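You operate a simulated robot arm through the tools that you are given. There is no shell and no other tool. Be economical: measure what you need, move in short steps, check, and stop when the job is done.

The job below is to be done with a simulated two-armed robot. You get a single attempt, and the scene is never put back.

TASK
On the bare end of the long white table, fold the blue towel in half, so that its two long edges meet.

It is judged by the outcome, as a careful person would: the job done as asked, and still so three seconds after it is handed in. It fails if anything else is knocked over, pushed out of place, dropped, spilled or broken. Flat cloth is picked up by pressing the open fingertips on it (5 to 10 N) and closing them slowly along it; thin cloth reads only 2 to 8 mm in the jaws.

THE ROBOT
Two 7-joint arms with two-finger parallel grippers on one trunk, on a base that drives. Base frame: it is fixed to the floor where the robot stands at the start and does not move with it; the origin is under the middle of the robot, x ahead of it, y to its left, z up. Lengths are in mm, angles in rad, forces in N, time in s.
The left shoulder is at the start at [50, 165, 1030], the right one opposite. With the tool pointing down near the work surface each hand reaches from about 200 to 680 mm from the robot's upright axis, wherever it stands, measured 20 degrees to its own side. Places, roughly: bare end of the long white table [600, 200, 700]. Payload 3.91 kg a hand.
The TCP of each hand is the grasp point between the finger pads, 30 mm short of the fingertips. In the tool frame z runs along the fingers and y along their closing line. Largest opening 110 mm; finger width 20, thickness 10; the body of the gripper, 48 by 112 mm, starts 55 mm behind the TCP.
Orientation is that of the tool frame in the base frame, as a unit quaternion [x, y, z, w]. With the fingers straight down and closing along the base's y, the tool's x points along the base's -x, its y along +y and its z along -z.

THE INTERFACE
- The arms move only by the tool send_rows. It takes "left_steps", "right_steps" or both (then of equal length, played together; a hand with none holds still); each is a list of rows, each a list of 7 numbers: the gripper command, from -1 (shut) to 1 (fully open), values between in proportion, then the shift along the base's x, y, z in units of 250 mm (1.0 is 250 mm), then the turn, a rotation vector about the base's x, y, z in units of 60 degrees (1.0 is 60 degrees). In form: [[fingers, dx, dy, dz, rx, ry, rz], ...]. A call has 1 to 10 rows; each row is the pose to reach, as a shift and turn from the pose commanded when the call began. A call with a number of a shift or a turn outside -1 to 1 is refused whole. Each row takes 0.2 s and may step no farther than 50 mm and 0.15 rad from the row before; otherwise, or with a gripper value out of range, the whole call is refused. A pose out of reach is approached as far as the arm can. The call stops where the force on the tool passes 40 N (or 10 N more than at its start, if that is more) or the arm is blocked; 0.2 s more then pass. Each finger travels about 45 mm/s and halts on what it meets, pressing with about 23 N; the grip force reading is that of the motor and also rises with nothing between the fingers. The clock runs only during rows and for 0.2 s after the last one: add rows that repeat a pose to give the fingers time. The reply holds the time, the measured pose of the TCP, the force on the tool along the base axes, the opening and the grip force, in the units named above and with some noise, with the torque about the TCP (base axes, N m) and any sound that the robot's microphone picked up, and new pictures: "pictures" is both (left out), scene, wrist or none (wrist: the cameras of the hands that moved).
- Cameras (640 x 400 px; columns grow to the right, rows downward): "scene" is now at [112.5, -24, 1197.1]; the picture's right is [-0.46, -0.89, 0.00], its down [-0.58, 0.30, -0.76] and it looks along [0.67, -0.34, -0.65] (base axes); focal length 251 px, centre (320, 200). "left" rides on the left gripper at [72, -17, -103] in its tool frame; the picture's right is [0.23, 0.97, 0.00], its down [-0.76, 0.18, -0.62] and it looks along [-0.61, 0.14, 0.78] (tool axes); focal length 222 px, centre (320, 200). "right" rides on the right gripper at [72, 17, -103] in its tool frame; the picture's right is [-0.23, 0.97, 0.00], its down [-0.76, -0.18, -0.62] and it looks along [-0.61, -0.14, 0.78] (tool axes); focal length 222 px, centre (320, 200).
- move_column(by): slides the trunk up (or, below 0, down) by that many mm; the arms and the scene camera ride with it, the base frame stays. It gives what a move gives, with no picture.
- base_move(legs): drives the robot by 1 to 6 legs, each [ahead, left, turn to the left] in mm, mm and rad, along the robot's own axes; the way and the turn of a leg run together, so that a leg with both is an arc; at most 1500 mm and 3.142 rad a leg. The arms and the cameras ride along, it lands a little off, and it stops where it bumps. It gives what a move gives, and a new picture of the scene camera.
- head_to(pan, tilt): turns the head with the scene camera to pan (to the left, within 1.396 rad either way) and tilt (down, from -0.506 to 1.204), counted from straight ahead of the robot. It gives what a move gives, and a new picture of the scene camera.
- measure_at(camera, pixels): there is no depth. For up to 12 entries [column, row, z] of the newest picture of that camera ("zoom" is the newest enlarged one), the place [x, y] in the base frame at which the ray of that pixel passes the height z, good to about 2 mm, but the place of the scene camera against the robot may be out by one fixed shift of up to 25 mm in any direction. No time passes.
- zoom(camera, box): a new picture of the part [left, top, right, bottom] of that camera's present view, enlarged. No time passes.
- finish_job(): hands the job in; it is judged then, once.

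Go step by step. Measure first, check grasps and placings, and put right what went wrong. The budget is 80 turns and 260 pictures, counting those below and the enlarged ones. Unless the task says otherwise, let go and move clear before handing in, and close with one line.

The tools are called after ">>>" as name(argument=value, ...) on one line, values as JSON. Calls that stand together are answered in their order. send_rows: Moves the arms, as the interface text tells. Its arguments: {"type":"object","properties":{"left_steps":{"type":"array","items":{"type":"array","items":{"type":"number"}}},"right_steps":{"type":"array","items":{"type":"array","items":{"type":"number"}}},"pictures":{"type":"string","enum":["both","scene","wrist","none"]}},"required":[]} The other tools are called the same way: move_column (by) slides the trunk up or down; base_move (legs) drives the base; head_to (pan, tilt) turns the head that bears the scene camera; measure_at (camera, pixels) gives the place at which the rays of pixels pass given heights; zoom (camera, box) takes an enlarged picture of a part of a camera's view; finish_job () hands the job in.

At the start:

```text
time: 0.0
left_tool_pos: [471.2, 59.9, 910.3]
left_orientation: [0.0, 1.0, 0.0, 0.0]
left_ft_force: [-0.1, -0.1, -0.2]
left_torque: [-0.02, 0.01, -0.03]
left_opening: 110.1
left_grasp_force: 0.0
right_tool_pos: [376.4, -374.4, 923.6]
right_orientation: [-0.001, 1.0, 0.0, -0.001]
right_ft_force: [0.3, 0.1, 0.3]
right_torque: [0.01, 0.0, 0.03]
right_opening: 110.1
right_grasp_force: 0.2
trunk travel left (down, up): [-250.0, 253.0]
robot x, y, heading: [0.6, -0.8, -0.001]
head pan, tilt: [-0.473, 0.714]
```

scene: 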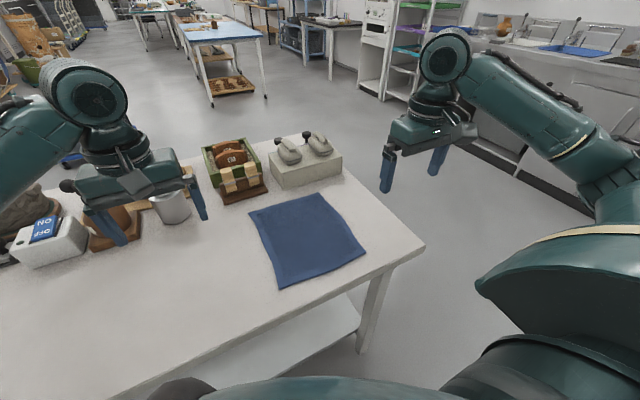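
right: 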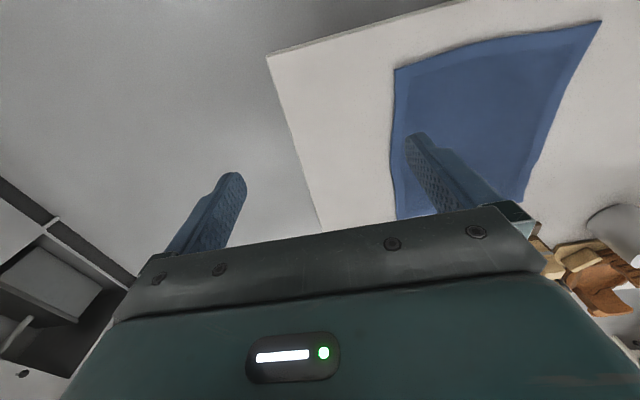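
left: 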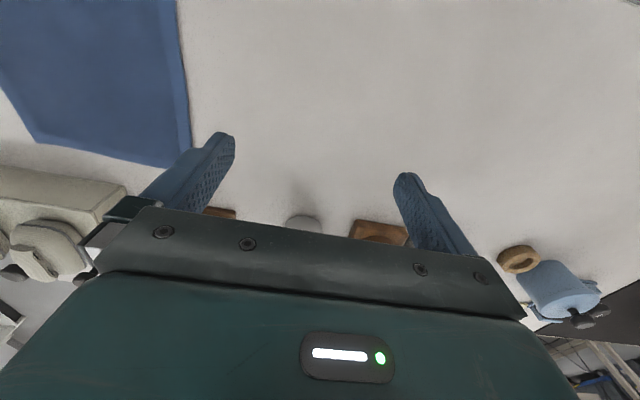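

The towel shows in the scene picture with corners near (249,212), (322,194), (366,252) and (281,288). I will measure them and enlarge the view.

>>> measure_at(camera="scene", pixels=[[249, 212, 700], [322, 194, 700], [366, 252, 700], [281, 288, 700], [425, 245, 700], [270, 187, 700], [343, 170, 700], [266, 195, 700]])

>>> measure_at(camera="right", pixels=[[395, 70, 700], [601, 20, 700], [523, 200, 700], [398, 218, 700]])

>>> measure_at(camera="left", pixels=[[176, 0, 700], [191, 168, 700], [36, 142, 700]])

>>> zoom(camera="scene", box=[220, 170, 400, 300])

```text
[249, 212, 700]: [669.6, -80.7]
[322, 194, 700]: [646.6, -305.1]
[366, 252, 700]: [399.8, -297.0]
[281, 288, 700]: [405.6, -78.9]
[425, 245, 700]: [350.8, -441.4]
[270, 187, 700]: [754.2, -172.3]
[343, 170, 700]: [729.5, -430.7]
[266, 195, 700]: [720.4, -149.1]
```

```text
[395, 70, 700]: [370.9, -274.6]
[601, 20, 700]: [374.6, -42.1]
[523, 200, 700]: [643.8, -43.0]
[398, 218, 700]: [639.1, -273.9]
```

```text
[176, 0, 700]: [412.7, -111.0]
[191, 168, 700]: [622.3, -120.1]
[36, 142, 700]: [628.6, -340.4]
```

```text
3.08 times, centred on (310, 235) of scene
```

zoom: 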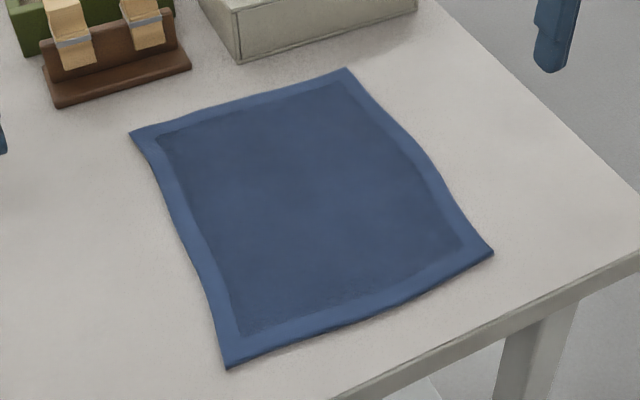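

Crossing the two wrist rays puts the table top near z = 750. The towel then spans about x 361–588 and y −285 to −92, so its long edges run along x. Working from the table's right end, facing +y, would suit both hands, so I will look at the floor there.

>>> head_to(pan=-1.2, tilt=0.75)

```text
time: 1.1
left_tool_pos: [470.8, 59.2, 910.2]
left_orientation: [0.0, 1.0, 0.0, -0.001]
left_ft_force: [-0.2, -0.4, -0.4]
left_torque: [-0.03, -0.01, 0.02]
left_opening: 109.8
left_grasp_force: 0.1
right_tool_pos: [377.1, -372.9, 923.6]
right_orientation: [0.0, 1.0, 0.0, 0.0]
right_ft_force: [0.0, 0.5, 0.1]
right_torque: [0.03, 0.0, 0.03]
right_opening: 109.9
right_grasp_force: 0.0
trunk travel left (down, up): [-250.0, 253.0]
robot x, y, heading: [-1.3, 1.6, -0.001]
head pan, tilt: [-1.201, 0.75]
```

scene: 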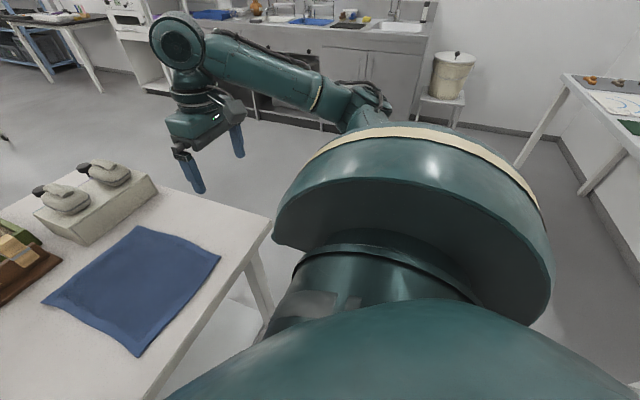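

>>> measure_at(camera="scene", pixels=[[270, 222, 750], [260, 95, 0], [330, 125, 0], [450, 125, 0], [580, 193, 0], [138, 354, 750], [220, 256, 750], [138, 227, 750], [42, 300, 750], [155, 183, 810], [155, 195, 750]])

```text
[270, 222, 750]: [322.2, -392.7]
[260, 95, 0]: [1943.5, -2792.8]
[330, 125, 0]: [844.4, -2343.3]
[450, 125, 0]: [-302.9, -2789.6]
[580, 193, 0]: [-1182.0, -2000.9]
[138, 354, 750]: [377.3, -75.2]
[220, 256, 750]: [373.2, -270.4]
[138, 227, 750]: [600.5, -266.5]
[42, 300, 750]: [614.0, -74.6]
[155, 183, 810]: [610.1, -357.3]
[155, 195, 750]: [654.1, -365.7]
```

The floor on the right is clear, with the counter beyond y = −2300 and the table end at y ≈ −393. I will raise the trunk and drive round to the table end.

>>> move_column(by=100)

>>> base_move(legs=[[0, -760, 0], [0, 0, 1.571], [0, -480, 0]])

>>> head_to(pan=0.0, tilt=0.85)

```text
time: 2.4
left_tool_pos: [470.8, 58.6, 1010.3]
left_orientation: [0.0, 1.0, 0.0, 0.0]
left_ft_force: [-0.5, 0.1, 0.5]
left_torque: [0.01, -0.02, 0.0]
left_opening: 110.0
left_grasp_force: 0.0
right_tool_pos: [377.0, -374.3, 1023.4]
right_orientation: [0.0, 1.0, 0.001, 0.0]
right_ft_force: [-0.1, -0.9, 0.0]
right_torque: [0.02, 0.01, 0.02]
right_opening: 109.9
right_grasp_force: 0.1
trunk travel left (down, up): [-350.0, 153.0]
robot x, y, heading: [-1.4, -4.4, 0.003]
head pan, tilt: [-1.201, 0.75]
```

```text
time: 17.6
left_tool_pos: [419.1, -287.8, 1011.0]
left_orientation: [0.708, -0.706, 0.0, 0.0]
left_ft_force: [0.4, -0.8, 0.2]
left_torque: [0.01, -0.01, 0.01]
left_opening: 110.0
left_grasp_force: 0.0
right_tool_pos: [852.6, -380.0, 1022.2]
right_orientation: [0.707, -0.707, 0.0, 0.0]
right_ft_force: [-0.3, 0.2, 0.1]
right_torque: [0.03, -0.04, -0.01]
right_opening: 110.1
right_grasp_force: 0.0
trunk travel left (down, up): [-350.0, 153.0]
robot x, y, heading: [481.7, -755.9, 1.579]
head pan, tilt: [-1.201, 0.75]
```

scene: 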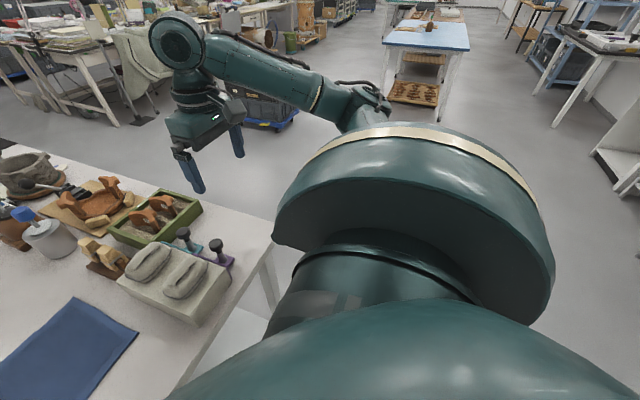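

```text
time: 19.0
left_tool_pos: [418.9, -286.7, 1010.5]
left_orientation: [0.708, -0.706, 0.0, -0.001]
left_ft_force: [-1.1, -0.6, 0.5]
left_torque: [0.01, 0.06, 0.01]
left_opening: 109.9
left_grasp_force: 0.0
right_tool_pos: [851.1, -379.5, 1024.0]
right_orientation: [0.707, -0.707, -0.001, 0.0]
right_ft_force: [-0.2, 0.5, 0.2]
right_torque: [0.0, 0.04, -0.03]
right_opening: 109.9
right_grasp_force: 0.0
trunk travel left (down, up): [-350.0, 153.0]
robot x, y, heading: [481.0, -754.4, 1.57]
head pan, tilt: [0.0, 0.85]
```

scene: 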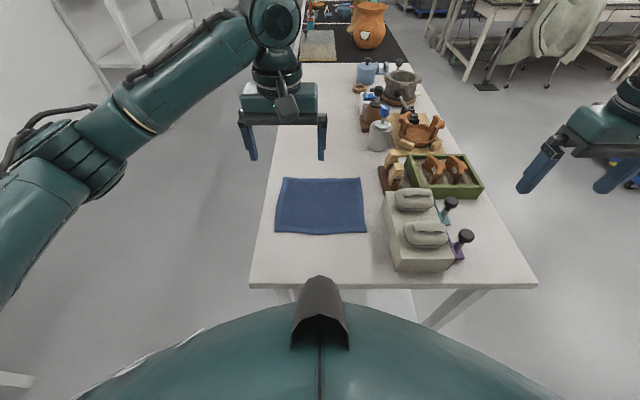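

The robot now faces the towel, corners (283,178), (360,178), (366,233) and (275,233), with a grey box close on its right side. I will measure the clearances.

>>> measure_at(camera="scene", pixels=[[283, 178, 752], [360, 178, 752], [366, 233, 752], [275, 233, 752], [396, 272, 752], [386, 225, 752], [384, 191, 800], [390, 238, 800], [378, 192, 752], [250, 288, 752]])

>>> zoom(camera="scene", box=[250, 140, 490, 290])

>>> zoom(camera="left", box=[0, 0, 640, 400])

>>> zoom(camera="right", box=[0, 0, 640, 400])

```text
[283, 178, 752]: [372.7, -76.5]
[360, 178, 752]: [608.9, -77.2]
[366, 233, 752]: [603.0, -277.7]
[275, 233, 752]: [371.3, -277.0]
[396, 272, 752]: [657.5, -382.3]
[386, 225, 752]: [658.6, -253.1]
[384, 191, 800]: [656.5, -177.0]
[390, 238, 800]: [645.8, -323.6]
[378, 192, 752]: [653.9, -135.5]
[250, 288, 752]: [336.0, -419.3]
```

```text
2.67 times, centred on (370, 215) of scene
```

zoom: 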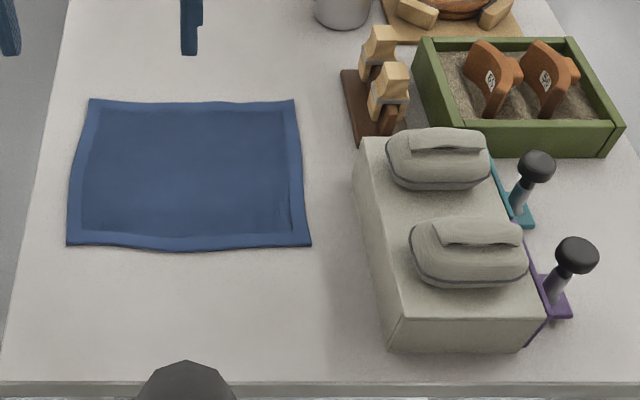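

```text
1.00 times, centred on (320, 200) of left (not enlarged: the box is as wide or as high as the picture)
```

zoom: 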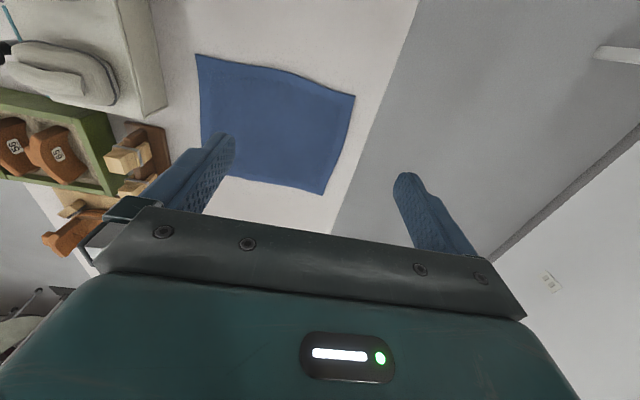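

```text
1.00 times, centred on (320, 200) of right (not enlarged: the box is as wide or as high as the picture)
```

zoom: 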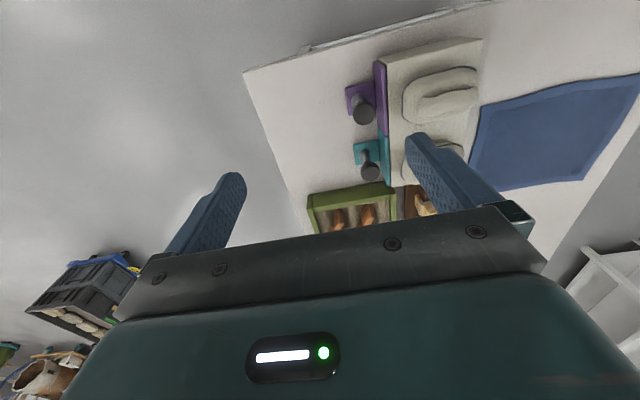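

The scene camera may be shifted, so I will measure the towel corners with the left wrist camera at two heights. That fixes both place and height.

>>> measure_at(camera="left", pixels=[[196, 54, 752], [355, 96, 752], [324, 194, 752], [202, 140, 752], [275, 68, 752], [165, 108, 752], [196, 54, 742], [324, 194, 742], [355, 96, 742]])

>>> measure_at(camera="right", pixels=[[640, 74, 752], [481, 104, 752], [478, 180, 752], [582, 180, 752], [481, 104, 742], [582, 180, 742]])

```text
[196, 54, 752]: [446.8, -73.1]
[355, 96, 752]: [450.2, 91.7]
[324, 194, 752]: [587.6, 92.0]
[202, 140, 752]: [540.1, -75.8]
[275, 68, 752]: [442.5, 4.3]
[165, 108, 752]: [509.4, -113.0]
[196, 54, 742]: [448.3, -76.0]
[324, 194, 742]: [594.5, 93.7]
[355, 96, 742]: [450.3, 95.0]
```

```text
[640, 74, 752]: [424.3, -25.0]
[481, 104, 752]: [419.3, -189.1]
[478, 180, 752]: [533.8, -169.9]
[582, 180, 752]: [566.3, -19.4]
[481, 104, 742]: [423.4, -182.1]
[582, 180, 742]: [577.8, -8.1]
```

Those values used the old wrist poses. I will measure on the newest enlarged picture (the right hand's) instead.

>>> measure_at(camera="zoom", pixels=[[640, 74, 752], [481, 104, 752], [469, 180, 752], [582, 180, 752], [390, 187, 752], [480, 40, 800], [481, 104, 742], [582, 180, 742]])

>>> zoom(camera="left", box=[0, 0, 640, 400])

>>> measure_at(camera="zoom", pixels=[[196, 54, 752], [355, 96, 752], [324, 194, 752], [202, 140, 752], [275, 68, 752], [165, 108, 752], [196, 54, 742], [324, 194, 742], [355, 96, 742]])

```text
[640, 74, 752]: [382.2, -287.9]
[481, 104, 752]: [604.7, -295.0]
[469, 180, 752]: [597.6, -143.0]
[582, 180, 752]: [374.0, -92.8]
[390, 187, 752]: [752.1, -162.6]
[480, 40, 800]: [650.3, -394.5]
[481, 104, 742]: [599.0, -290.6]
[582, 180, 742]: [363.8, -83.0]
```

```text
1.00 times, centred on (320, 200) of left (not enlarged: the box is as wide or as high as the picture)
```

zoom: 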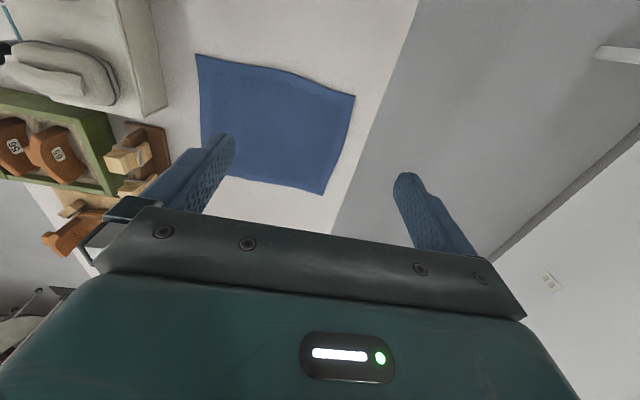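

```text
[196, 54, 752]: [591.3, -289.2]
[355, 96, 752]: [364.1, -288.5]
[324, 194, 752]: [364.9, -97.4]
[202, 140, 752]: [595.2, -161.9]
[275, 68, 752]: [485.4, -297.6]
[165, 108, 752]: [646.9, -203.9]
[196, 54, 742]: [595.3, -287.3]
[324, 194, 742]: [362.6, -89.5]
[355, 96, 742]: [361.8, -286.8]
```

The near edge lies at y ≈ −289 from x ≈ 364 to 594, and the far edge at y ≈ −95. The table is at z ≈ 740–750, and the box starts at x ≈ 647. I will creep forward 40 mm, then bring the hands above the near corners and turn them so the fingers close along y.

>>> base_move(legs=[[40, 0, 0]])

>>> send_rows(right_steps=[[1, -0.15, 0, 0, 0, 0, -0.125], [1, -0.3, 0, 0, 0, 0, -0.25], [1, -0.45, 0, 0, 0, 0, -0.375], [1, -0.6, 0, 0, 0, 0, -0.5], [1, -0.75, 0, 0, 0, 0, -0.625], [1, -0.9, 0, 0, 0, 0, -0.75]], left_steps=[[1, -0.03, 0, 0, 0, 0, -0.125], [1, -0.06, 0, 0, 0, 0, -0.25], [1, -0.09, 0, 0, 0, 0, -0.375], [1, -0.12, 0, 0, 0, 0, -0.5], [1, -0.15, 0, 0, 0, 0, -0.625], [1, -0.16, 0, 0, 0, 0, -0.75]], pictures="scene")

```text
time: 19.9
left_tool_pos: [418.6, -246.6, 1009.6]
left_orientation: [0.708, -0.707, -0.001, 0.0]
left_ft_force: [0.1, 0.4, -0.4]
left_torque: [-0.02, -0.02, -0.02]
left_opening: 110.1
left_grasp_force: 0.1
right_tool_pos: [852.4, -338.9, 1023.1]
right_orientation: [0.708, -0.706, -0.001, -0.001]
right_ft_force: [0.4, 0.6, -0.6]
right_torque: [-0.03, 0.0, 0.02]
right_opening: 110.0
right_grasp_force: 0.1
trunk travel left (down, up): [-350.0, 153.0]
robot x, y, heading: [478.4, -716.1, 1.572]
head pan, tilt: [0.0, 0.85]
```

scene: 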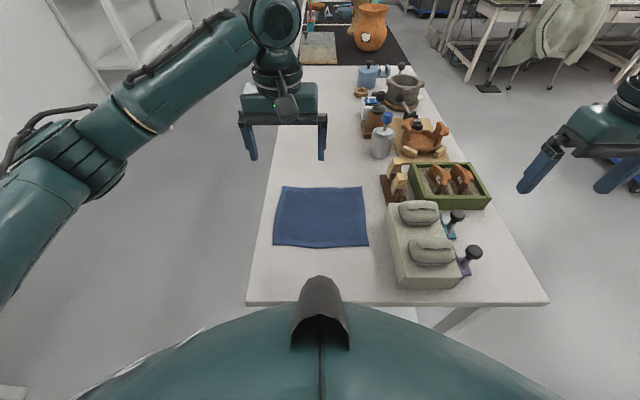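

```text
time: 21.3
left_tool_pos: [378.6, -247.9, 1011.1]
left_orientation: [-0.383, 0.924, 0.0, -0.001]
left_ft_force: [0.5, 0.3, -0.5]
left_torque: [0.02, 0.01, -0.02]
left_opening: 109.9
left_grasp_force: 0.2
right_tool_pos: [626.5, -341.0, 1024.3]
right_orientation: [-0.384, 0.923, 0.0, 0.0]
right_ft_force: [0.0, 0.4, 0.0]
right_torque: [-0.01, 0.03, 0.02]
right_opening: 110.1
right_grasp_force: 0.1
trunk travel left (down, up): [-350.0, 153.0]
robot x, y, heading: [477.9, -718.4, 1.57]
head pan, tilt: [0.0, 0.85]
```

scene: 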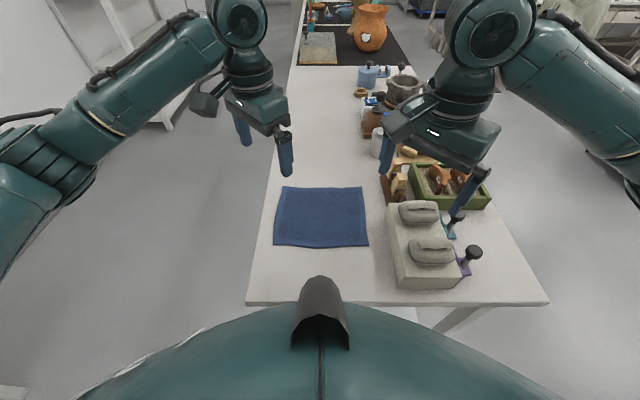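

Both hands turned well. I will finish the turn and come down above the near edge with the fingers 30 mm apart.

>>> send_rows(right_steps=[[0, -0.03, 0.05, 0, 0, 0, -0.125], [0, -0.06, 0.1, 0, 0, 0, -0.25], [0, -0.1, 0.15, 0, 0, 0, -0.375], [-0.2, -0.15, 0.2, 0, 0, 0, -0.5], [-0.45, -0.19, 0.25, -0.1, 0, 0, -0.625], [-0.45, -0.19, 0.288, -0.25, 0, 0, -0.75], [-0.45, -0.19, 0.288, -0.4, 0, 0, -0.75], [-0.45, -0.19, 0.288, -0.55, 0, 0, -0.75], [-0.45, -0.19, 0.288, -0.7, 0, 0, -0.75], [-0.45, -0.19, 0.288, -0.7, 0, 0, -0.75]], left_steps=[[0, 0, -0.02, 0, 0, 0, -0.125], [0, 0, -0.04, 0, 0, 0, -0.25], [0, 0, -0.06, 0, 0, 0, -0.375], [-0.2, 0, -0.08, 0, 0, 0, -0.5], [-0.45, 0, -0.085, -0.1, 0, 0, -0.625], [-0.45, 0, -0.085, -0.25, 0, 0, -0.75], [-0.45, 0, -0.085, -0.4, 0, 0, -0.75], [-0.45, 0, -0.085, -0.55, 0, 0, -0.75], [-0.45, 0, -0.085, -0.65, 0, 0, -0.75], [-0.45, 0, -0.085, -0.65, 0, 0, -0.75]])

```text
time: 23.5
left_tool_pos: [377.6, -267.9, 847.4]
left_orientation: [-0.001, 1.0, 0.0, 0.0]
left_ft_force: [0.3, -0.6, -0.2]
left_torque: [0.02, -0.03, 0.0]
left_opening: 30.1
left_grasp_force: 0.1
right_tool_pos: [578.6, -270.0, 849.0]
right_orientation: [-0.001, 1.0, 0.0, 0.0]
right_ft_force: [-0.1, -0.5, 1.2]
right_torque: [-0.02, 0.04, 0.04]
right_opening: 30.5
right_grasp_force: 0.1
trunk travel left (down, up): [-350.0, 153.0]
robot x, y, heading: [477.2, -720.5, 1.571]
head pan, tilt: [0.0, 0.85]
```

scene: 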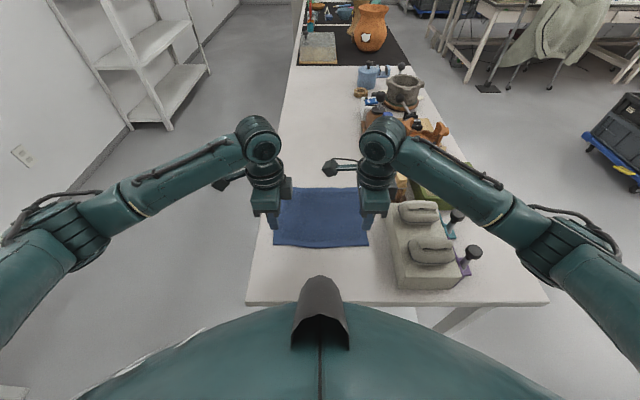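
right: 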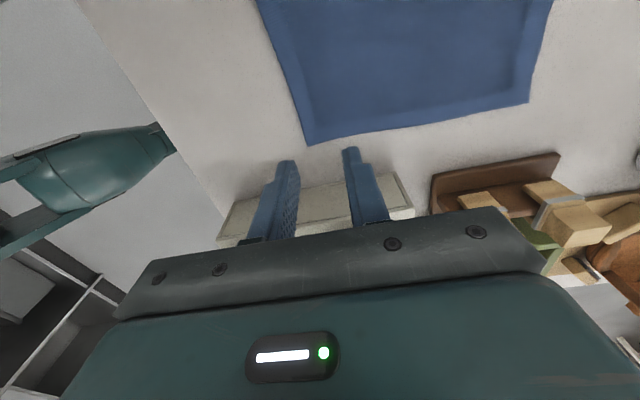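
left: 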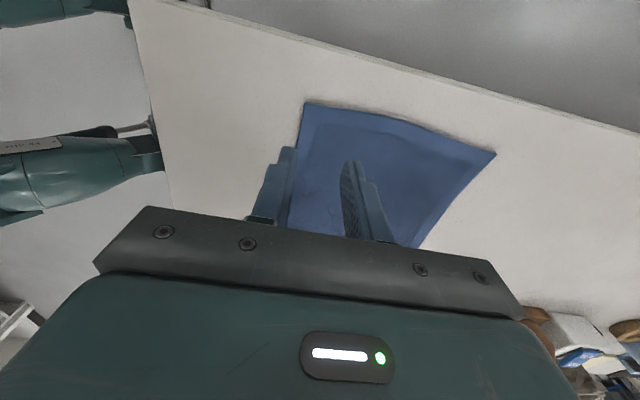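

Both hands hover over the edge. The left view shows the near-left corner at (305,103) and far-left at (495,153). The right view shows the near-right corner at (308,145) and far-right at (528,101).

>>> measure_at(camera="left", pixels=[[305, 103, 745], [495, 153, 745], [298, 150, 745], [305, 103, 735], [495, 153, 735]])

>>> measure_at(camera="right", pixels=[[308, 145, 745], [528, 101, 745], [258, 0, 745], [285, 80, 745], [308, 145, 735], [528, 101, 735]])

```text
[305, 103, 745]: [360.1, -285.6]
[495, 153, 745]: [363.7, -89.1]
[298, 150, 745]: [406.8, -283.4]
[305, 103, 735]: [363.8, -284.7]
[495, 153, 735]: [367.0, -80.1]
```

```text
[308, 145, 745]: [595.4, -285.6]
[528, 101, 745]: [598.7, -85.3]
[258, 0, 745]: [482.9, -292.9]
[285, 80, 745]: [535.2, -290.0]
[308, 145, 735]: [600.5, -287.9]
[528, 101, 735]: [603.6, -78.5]
```

The near edge is at y ≈ −286. I will shift 5 mm inward and go down to just above the cloth.

>>> send_rows(left_steps=[[-0.45, 0, 0.016, -0.1, 0, 0, 0], [-0.45, 0, 0.016, -0.2, 0, 0, 0], [-0.45, 0, 0.016, -0.25, 0, 0, 0], [-0.45, 0, 0.016, -0.26, 0, 0, 0], [-0.45, 0, 0.016, -0.26, 0, 0, 0]], right_steps=[[-0.45, 0, 0.024, -0.1, 0, 0, 0], [-0.45, 0, 0.024, -0.2, 0, 0, 0], [-0.45, 0, 0.024, -0.255, 0, 0, 0], [-0.45, 0, 0.024, -0.268, 0, 0, 0], [-0.45, 0, 0.024, -0.268, 0, 0, 0]], pictures="wrist")

```text
time: 24.7
left_tool_pos: [378.6, -264.4, 782.4]
left_orientation: [-0.001, 1.0, 0.0, 0.0]
left_ft_force: [0.4, -0.3, -0.2]
left_torque: [0.01, 0.01, 0.04]
left_opening: 30.4
left_grasp_force: 0.0
right_tool_pos: [579.4, -263.1, 782.2]
right_orientation: [-0.001, 1.0, 0.0, 0.001]
right_ft_force: [0.0, -0.6, -0.4]
right_torque: [0.01, -0.03, 0.01]
right_opening: 30.5
right_grasp_force: 0.0
trunk travel left (down, up): [-350.0, 153.0]
robot x, y, heading: [481.9, -718.7, 1.571]
head pan, tilt: [0.0, 0.85]
```

right: 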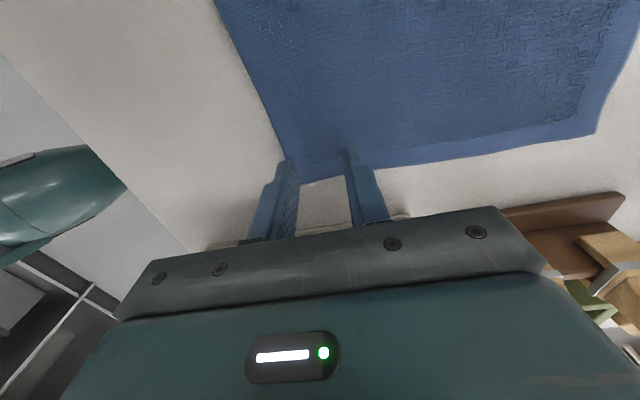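
left: 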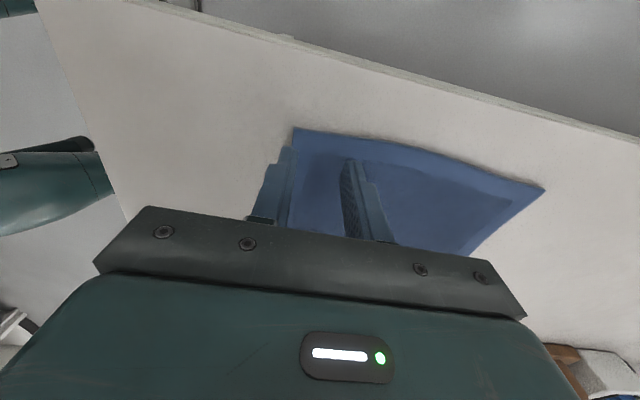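

The fingers straddle the edge strip just above the cloth. I will go down in 2 mm steps until I feel 5–10 N.

>>> send_rows(left_steps=[[-0.45, 0, 0, -0.008, 0, 0, 0], [-0.45, 0, 0, -0.016, 0, 0, 0], [-0.45, 0, 0, -0.02, 0, 0, 0]], right_steps=[[-0.45, 0, 0, -0.008, 0, 0, 0], [-0.45, 0, 0, -0.016, 0, 0, 0], [-0.45, 0, 0, -0.02, 0, 0, 0]], pictures="none")

```text
time: 25.5
left_tool_pos: [378.4, -264.1, 778.7]
left_orientation: [-0.001, 1.0, 0.001, 0.0]
left_ft_force: [-0.1, -0.8, 0.7]
left_torque: [0.0, -0.02, 0.02]
left_opening: 30.3
left_grasp_force: 0.1
right_tool_pos: [579.0, -262.7, 777.4]
right_orientation: [-0.001, 1.0, 0.0, 0.0]
right_ft_force: [-0.1, 0.1, 0.0]
right_torque: [0.0, -0.02, -0.01]
right_opening: 30.1
right_grasp_force: 0.0
trunk travel left (down, up): [-350.0, 153.0]
robot x, y, heading: [478.8, -718.5, 1.575]
head pan, tilt: [0.0, 0.85]
```

>>> send_rows(left_steps=[[-0.45, 0, 0, -0.006, 0, 0, 0], [-0.45, 0, 0, -0.012, 0, 0, 0]], right_steps=[[-0.45, 0, 0, -0.006, 0, 0, 0], [-0.45, 0, 0, -0.012, 0, 0, 0]], pictures="none")

```text
time: 26.1
left_tool_pos: [377.9, -264.1, 775.2]
left_orientation: [-0.002, 1.0, 0.0, 0.0]
left_ft_force: [-0.2, -1.0, -0.1]
left_torque: [0.02, 0.0, -0.01]
left_opening: 30.3
left_grasp_force: 0.2
right_tool_pos: [579.0, -263.6, 774.1]
right_orientation: [-0.001, 1.0, 0.0, 0.0]
right_ft_force: [-1.2, 0.3, 2.4]
right_torque: [0.02, 0.05, -0.01]
right_opening: 30.0
right_grasp_force: 0.1
trunk travel left (down, up): [-350.0, 153.0]
robot x, y, heading: [477.6, -720.3, 1.572]
head pan, tilt: [0.0, 0.85]
```

>>> send_rows(left_steps=[[-0.45, 0, 0, -0.004, 0, 0, 0], [-0.45, 0, 0, -0.008, 0, 0, 0]], right_steps=[[-0.45, 0, 0, -0.004, 0, 0, 0], [-0.45, 0, 0, -0.004, 0, 0, 0]], pictures="none")

```text
time: 26.7
left_tool_pos: [378.8, -264.1, 774.2]
left_orientation: [0.0, 1.0, 0.001, 0.0]
left_ft_force: [-0.5, 0.1, 3.2]
left_torque: [0.0, 0.01, 0.01]
left_opening: 30.0
left_grasp_force: 0.1
right_tool_pos: [578.7, -260.9, 774.2]
right_orientation: [-0.001, 1.0, 0.0, -0.001]
right_ft_force: [1.2, 0.2, 7.0]
right_torque: [-0.02, 0.02, 0.02]
right_opening: 30.3
right_grasp_force: 0.0
trunk travel left (down, up): [-350.0, 153.0]
robot x, y, heading: [480.6, -717.5, 1.574]
head pan, tilt: [0.0, 0.85]
```

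The right hand presses with 7 N and the left with 3 N. I will press the left 1 mm more, then close both slowly along the cloth.

>>> send_rows(left_steps=[[-0.45, 0, 0, -0.004, 0, 0, 0], [-0.53, 0, 0, -0.004, 0, 0, 0], [-0.6, 0, 0, -0.004, 0, 0, 0], [-0.67, 0, 0, -0.004, 0, 0, 0], [-0.74, 0, 0, -0.004, 0, 0, 0], [-0.81, 0, 0, -0.004, 0, 0, 0], [-0.88, 0, 0, -0.004, 0, 0, 0], [-0.95, 0, 0, -0.004, 0, 0, 0], [-1, 0, 0, -0.004, 0, 0, 0], [-1, 0, 0, -0.004, 0, 0, 0]], right_steps=[[-0.45, 0, 0, 0, 0, 0, 0], [-0.53, 0, 0, 0, 0, 0, 0], [-0.6, 0, 0, 0, 0, 0, 0], [-0.67, 0, 0, 0, 0, 0, 0], [-0.74, 0, 0, 0, 0, 0, 0], [-0.81, 0, 0, 0, 0, 0, 0], [-0.88, 0, 0, 0, 0, 0, 0], [-0.95, 0, 0, 0, 0, 0, 0], [-1, 0, 0, 0, 0, 0, 0], [-1, 0, 0, 0, 0, 0, 0]])

```text
time: 28.9
left_tool_pos: [378.8, -264.0, 772.6]
left_orientation: [0.0, 1.0, 0.001, 0.0]
left_ft_force: [0.4, 2.1, 12.6]
left_torque: [0.05, -0.05, -0.02]
left_opening: 4.1
left_grasp_force: 22.9
right_tool_pos: [579.7, -263.5, 773.9]
right_orientation: [-0.001, 1.0, 0.001, 0.0]
right_ft_force: [-0.2, 1.0, 6.3]
right_torque: [0.04, -0.05, -0.02]
right_opening: 3.4
right_grasp_force: 23.2
trunk travel left (down, up): [-350.0, 153.0]
robot x, y, heading: [479.4, -716.6, 1.57]
head pan, tilt: [0.0, 0.85]
```

scene: 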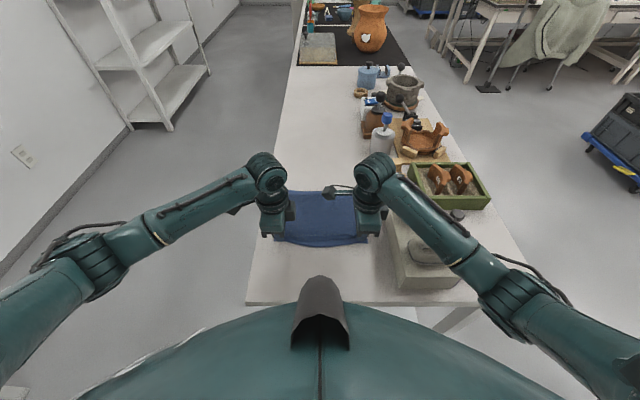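
right: 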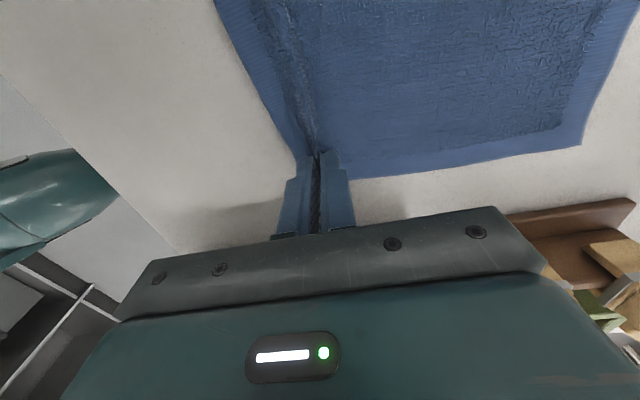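
left: 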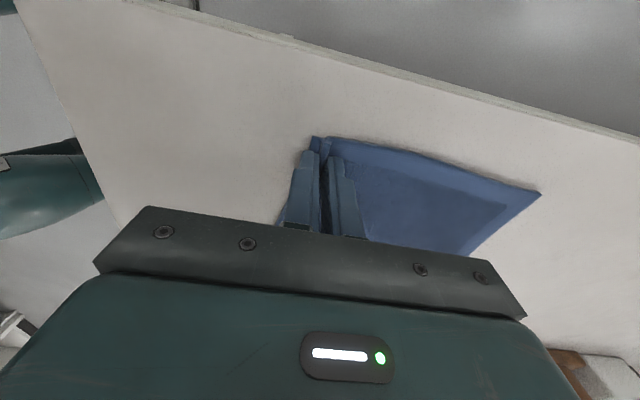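

Both hands have a pinched ridge, reading 4.1 and 3.4 mm. I will lift 50 mm and move 20 mm forward to check the hold.

>>> send_rows(left_steps=[[-1, 0, 0, 0.04, 0, 0, 0], [-1, 0, 0.02, 0.1, 0, 0, 0], [-1, 0, 0.05, 0.16, 0, 0, 0], [-1, 0, 0.08, 0.22, 0, 0, 0], [-1, 0, 0.08, 0.22, 0, 0, 0]], right_steps=[[-1, 0, 0, 0.04, 0, 0, 0], [-1, 0, 0.02, 0.1, 0, 0, 0], [-1, 0, 0.05, 0.16, 0, 0, 0], [-1, 0, 0.08, 0.22, 0, 0, 0], [-1, 0, 0.08, 0.22, 0, 0, 0]])

```text
time: 30.1
left_tool_pos: [377.7, -245.1, 827.9]
left_orientation: [-0.001, 1.0, 0.0, 0.0]
left_ft_force: [-0.4, 0.1, 0.1]
left_torque: [0.02, -0.03, 0.04]
left_opening: 4.3
left_grasp_force: 23.4
right_tool_pos: [578.1, -241.6, 827.2]
right_orientation: [0.0, 1.0, 0.0, 0.0]
right_ft_force: [-0.4, -0.4, -0.1]
right_torque: [-0.03, -0.01, 0.03]
right_opening: 3.7
right_grasp_force: 23.2
trunk travel left (down, up): [-350.0, 153.0]
robot x, y, heading: [481.3, -714.4, 1.574]
head pan, tilt: [0.0, 0.85]
```

scene: 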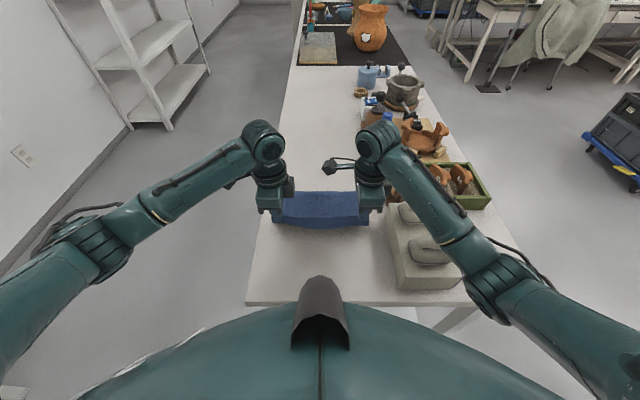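
right: 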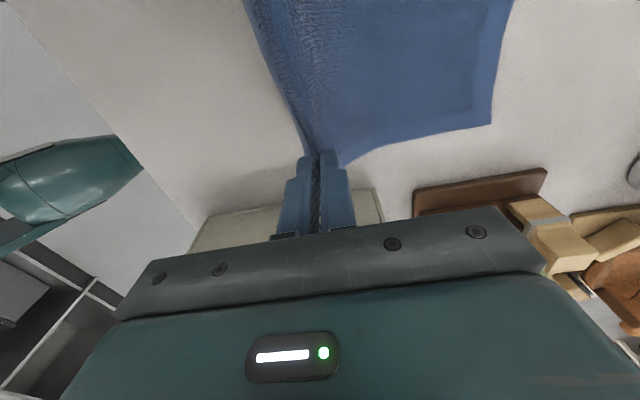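
left: 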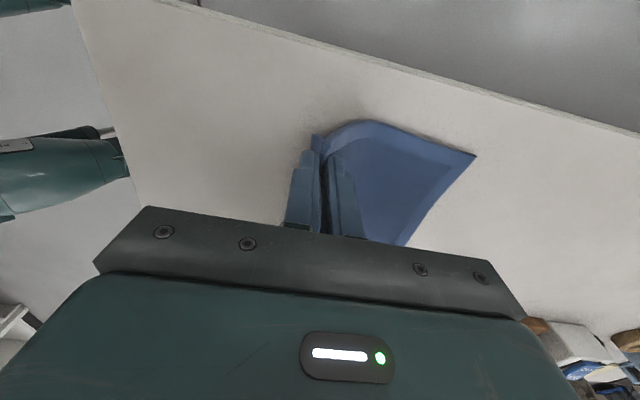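

The cloth edge is held by both hands. I will carry it in an arc over the fold line at y ≈ −187, tilting the fingertips a little back towards the robot.

>>> send_rows(left_steps=[[-1, 0, 0.08, 0.04, 0, 0, 0], [-1, 0, 0.19, 0.064, -0.1, 0, 0], [-1, 0, 0.284, 0.06, -0.2, 0, 0], [-1, 0, 0.376, 0.034, -0.3, 0, 0], [-1, 0, 0.468, -0.024, -0.4, 0, 0], [-1, 0, 0.516, -0.084, -0.4, 0, 0], [-1, 0, 0.516, -0.084, -0.4, 0, 0]], right_steps=[[-1, 0, 0.07, 0.04, 0, 0, 0], [-1, 0, 0.18, 0.064, -0.1, 0, 0], [-1, 0, 0.274, 0.06, -0.2, 0, 0], [-1, 0, 0.366, 0.034, -0.3, 0, 0], [-1, 0, 0.458, -0.024, -0.4, 0, 0], [-1, 0, 0.506, -0.084, -0.4, 0, 0], [-1, 0, 0.506, -0.084, -0.4, 0, 0]])

```text
time: 31.7
left_tool_pos: [373.0, -160.8, 822.0]
left_orientation: [0.002, 0.978, -0.208, 0.005]
left_ft_force: [26.9, 0.1, 1.1]
left_torque: [0.03, -0.71, 0.33]
left_opening: 4.1
left_grasp_force: 22.8
left hand out of reach, approached as far as the arm can: row 5, 6, 7
right_tool_pos: [591.7, -157.9, 828.8]
right_orientation: [-0.005, 0.978, -0.207, -0.004]
right_ft_force: [-26.1, -0.1, -1.6]
right_torque: [0.07, 0.74, -0.32]
right_opening: 3.6
right_grasp_force: 23.1
right hand out of reach, approached as far as the arm can: row 5, 6, 7
trunk travel left (down, up): [-350.0, 153.0]
robot x, y, heading: [482.6, -717.2, 1.571]
head pan, tilt: [0.0, 0.85]
```

scene: 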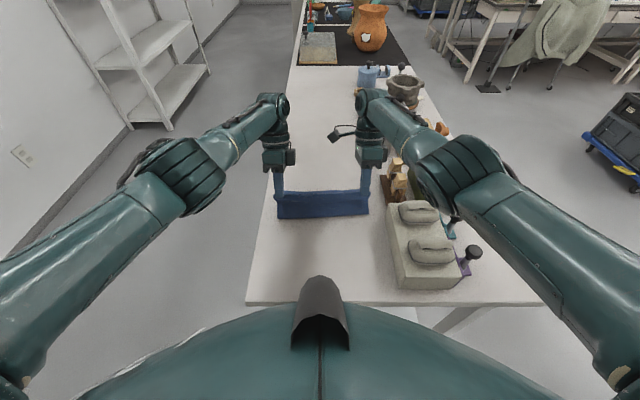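
right: 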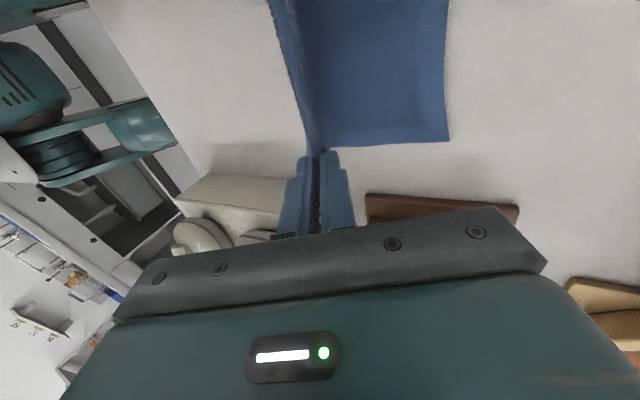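
left: 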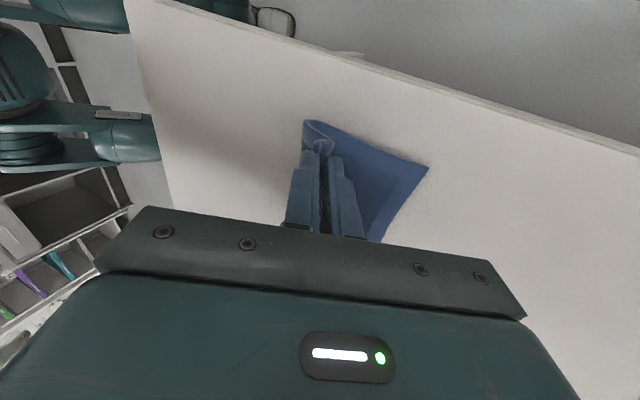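

The tilt put both hands out of reach, and they are stretching the cloth with 26 N. I will back up a little and take the tilt out.

>>> send_rows(left_steps=[[-1, 0, -0.14, 0.08, 0.1, 0, 0], [-1, 0, -0.14, 0.09, 0.22, 0, 0], [-1, 0, -0.14, 0.09, 0.32, 0, 0], [-1, 0, -0.14, 0.09, 0.4, 0, 0], [-1, 0, -0.14, 0.09, 0.4, 0, 0]], right_steps=[[-1, 0, -0.14, 0.08, 0.1, 0, 0], [-1, 0, -0.14, 0.09, 0.22, 0, 0], [-1, 0, -0.14, 0.09, 0.32, 0, 0], [-1, 0, -0.14, 0.09, 0.4, 0, 0], [-1, 0, -0.14, 0.09, 0.4, 0, 0]])

```text
time: 32.0
left_tool_pos: [369.0, -168.1, 820.9]
left_orientation: [-0.02, 0.977, -0.212, 0.008]
left_ft_force: [10.9, 0.7, 0.3]
left_torque: [0.02, -0.27, 0.16]
left_opening: 3.6
left_grasp_force: 22.9
right_tool_pos: [600.4, -158.5, 831.2]
right_orientation: [0.028, 0.978, -0.207, -0.013]
right_ft_force: [-10.0, -0.9, 0.1]
right_torque: [0.0, 0.28, -0.1]
right_opening: 3.5
right_grasp_force: 23.4
trunk travel left (down, up): [-350.0, 153.0]
robot x, y, heading: [479.2, -719.9, 1.573]
head pan, tilt: [0.0, 0.85]
stopped in row 1 (right hand): the force on the tool passed its limit at 50 N (the readings are from after the stop); the commanded pose is now the measured one
```

scene: 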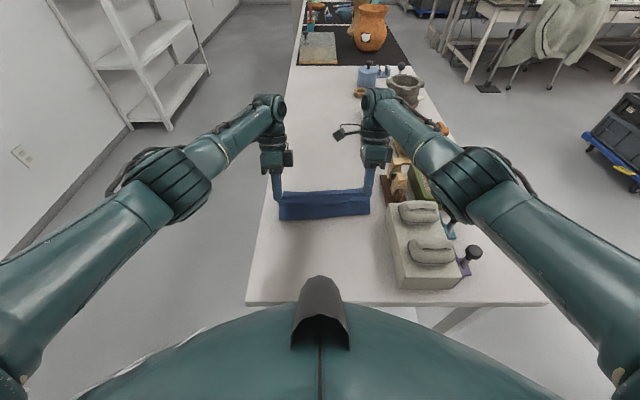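
right: 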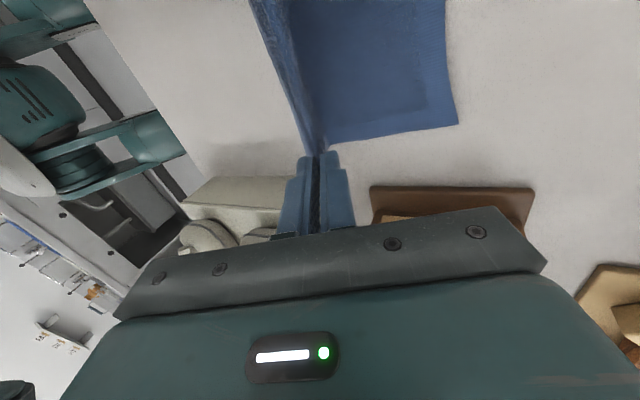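
left: 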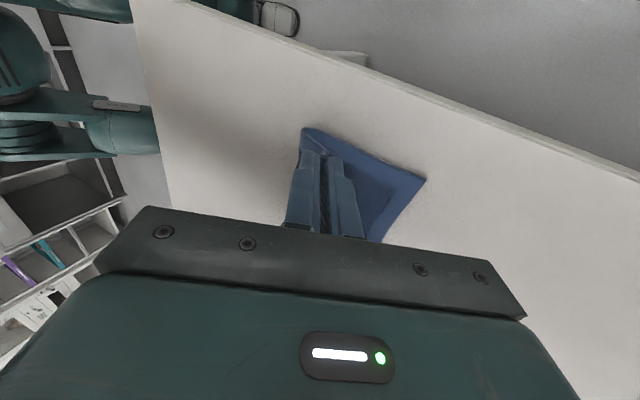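

The hands have spread to 231 mm apart. I will bring them together first, then level them.

>>> send_rows(left_steps=[[-1, 0.02, 0, 0, 0, 0, 0], [-1, 0.036, 0.01, 0.01, 0.1, 0.004, -0.01], [-1, 0.036, 0.02, 0.02, 0.2, 0.008, -0.02], [-1, 0.036, 0.03, 0.03, 0.3, 0.012, -0.03], [-1, 0.036, 0.032, 0.036, 0.408, 0.015, -0.04], [-1, 0.036, 0.032, 0.036, 0.408, 0.015, -0.04]], right_steps=[[-1, -0.05, 0, 0, 0, 0, 0], [-1, -0.08, 0, 0, 0.1, -0.006, 0.014], [-1, -0.08, 0, 0, 0.2, -0.012, 0.027], [-1, -0.08, -0.004, 0, 0.3, -0.018, 0.04], [-1, -0.08, -0.006, -0.004, 0.398, -0.025, 0.054], [-1, -0.08, -0.006, -0.004, 0.398, -0.025, 0.054]])

```text
time: 33.4
left_tool_pos: [376.2, -159.5, 827.9]
left_orientation: [-0.002, 1.0, 0.0, -0.002]
left_ft_force: [-0.5, -0.6, -0.4]
left_torque: [-0.05, 0.01, -0.03]
left_opening: 3.4
left_grasp_force: 23.1
right_tool_pos: [583.9, -159.5, 827.8]
right_orientation: [0.004, 1.0, -0.001, 0.002]
right_ft_force: [0.4, -0.2, 1.2]
right_torque: [-0.06, 0.02, -0.02]
right_opening: 3.4
right_grasp_force: 23.6
trunk travel left (down, up): [-350.0, 153.0]
robot x, y, heading: [478.8, -718.5, 1.573]
head pan, tilt: [0.0, 0.85]
```

scene: 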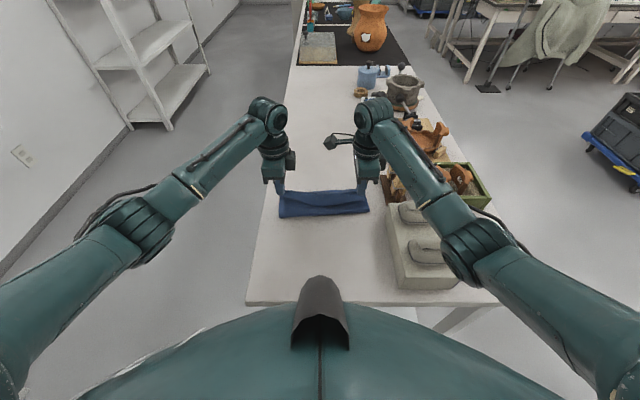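
right: 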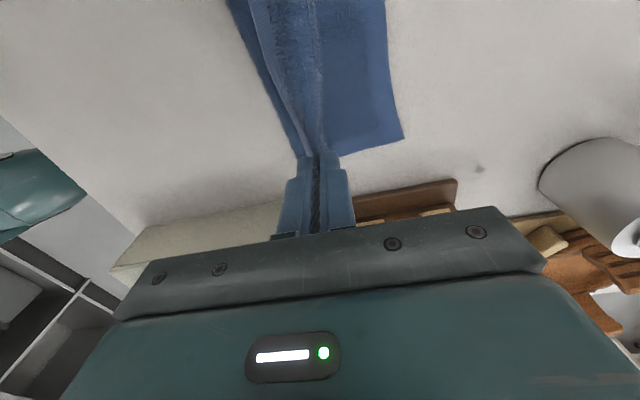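
left: 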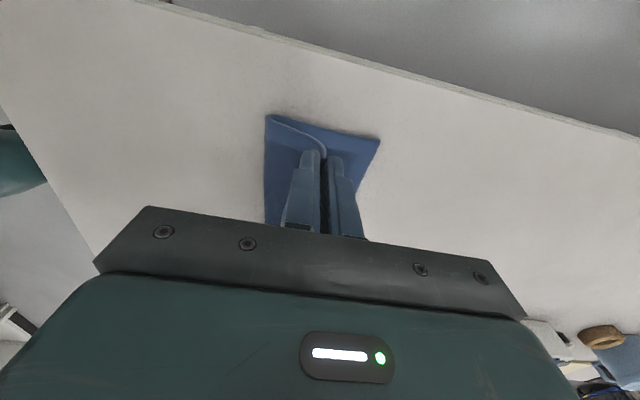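

The tension is gone and the cloth is draped over. I will check where the bottom layer's far corner and the fold lie, then lay the edge down.

>>> measure_at(camera="left", pixels=[[380, 138, 745], [265, 115, 747], [265, 115, 755]])

>>> measure_at(camera="right", pixels=[[403, 138, 745], [302, 158, 760], [228, 0, 750]])

>>> send_rows(left_steps=[[-1, 0, 0.05, -0.03, 0, 0, 0], [-1, 0, 0.1, -0.06, 0, 0, 0], [-1, 0, 0.14, -0.1, 0, 0, 0], [-1, 0, 0.17, -0.14, 0, 0, 0], [-1, 0, 0.18, -0.17, 0, 0, 0], [-1, 0, 0.18, -0.17, 0, 0, 0]], right_steps=[[-1, 0, 0.05, -0.03, 0, 0, 0], [-1, 0, 0.1, -0.06, 0, 0, 0], [-1, 0, 0.14, -0.1, 0, 0, 0], [-1, 0, 0.17, -0.14, 0, 0, 0], [-1, 0, 0.18, -0.17, 0, 0, 0], [-1, 0, 0.18, -0.17, 0, 0, 0]])

```text
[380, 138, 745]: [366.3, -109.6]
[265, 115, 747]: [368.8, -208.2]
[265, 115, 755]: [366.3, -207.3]
```

```text
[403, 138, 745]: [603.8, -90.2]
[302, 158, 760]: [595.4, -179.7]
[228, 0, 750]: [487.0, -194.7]
```

```text
time: 34.8
left_tool_pos: [375.3, -113.5, 786.7]
left_orientation: [-0.001, 1.0, 0.0, -0.002]
left_ft_force: [-0.4, 0.3, 1.4]
left_torque: [-0.05, -0.02, -0.02]
left_opening: 3.3
left_grasp_force: 23.5
right_tool_pos: [581.6, -114.5, 786.0]
right_orientation: [0.003, 1.0, -0.001, 0.001]
right_ft_force: [0.2, -0.5, 0.8]
right_torque: [-0.04, -0.01, 0.01]
right_opening: 3.3
right_grasp_force: 22.9
trunk travel left (down, up): [-350.0, 153.0]
robot x, y, heading: [476.4, -718.7, 1.575]
head pan, tilt: [0.0, 0.85]
```

scene: 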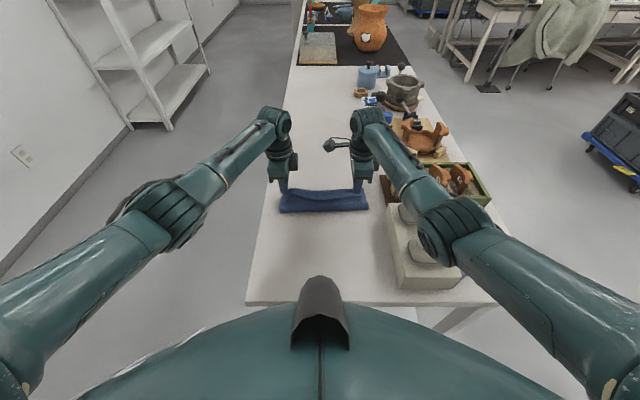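
right: 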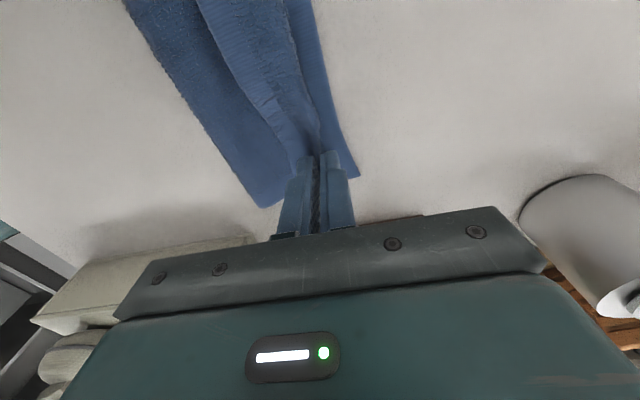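
left: 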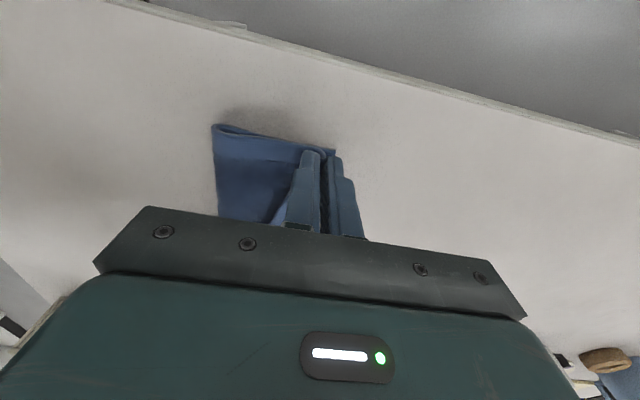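

The tips are low. I will measure the far edge of the bottom layer and the fold corners before letting go.

>>> measure_at(camera="left", pixels=[[335, 150, 745], [212, 126, 750]])

>>> measure_at(camera="right", pixels=[[358, 177, 745], [310, 0, 745], [265, 207, 745], [125, 0, 747], [195, 0, 760]])

>>> zoom(camera="scene", box=[250, 140, 410, 240])

```text
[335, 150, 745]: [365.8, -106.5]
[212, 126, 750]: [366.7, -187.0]
```

```text
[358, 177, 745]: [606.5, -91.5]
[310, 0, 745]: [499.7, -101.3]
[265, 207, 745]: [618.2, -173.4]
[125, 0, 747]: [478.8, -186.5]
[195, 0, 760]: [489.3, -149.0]
```

```text
4.00 times, centred on (330, 190) of scene
```

zoom: 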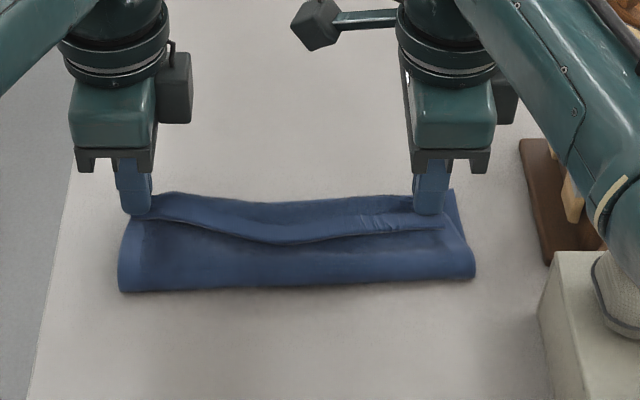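

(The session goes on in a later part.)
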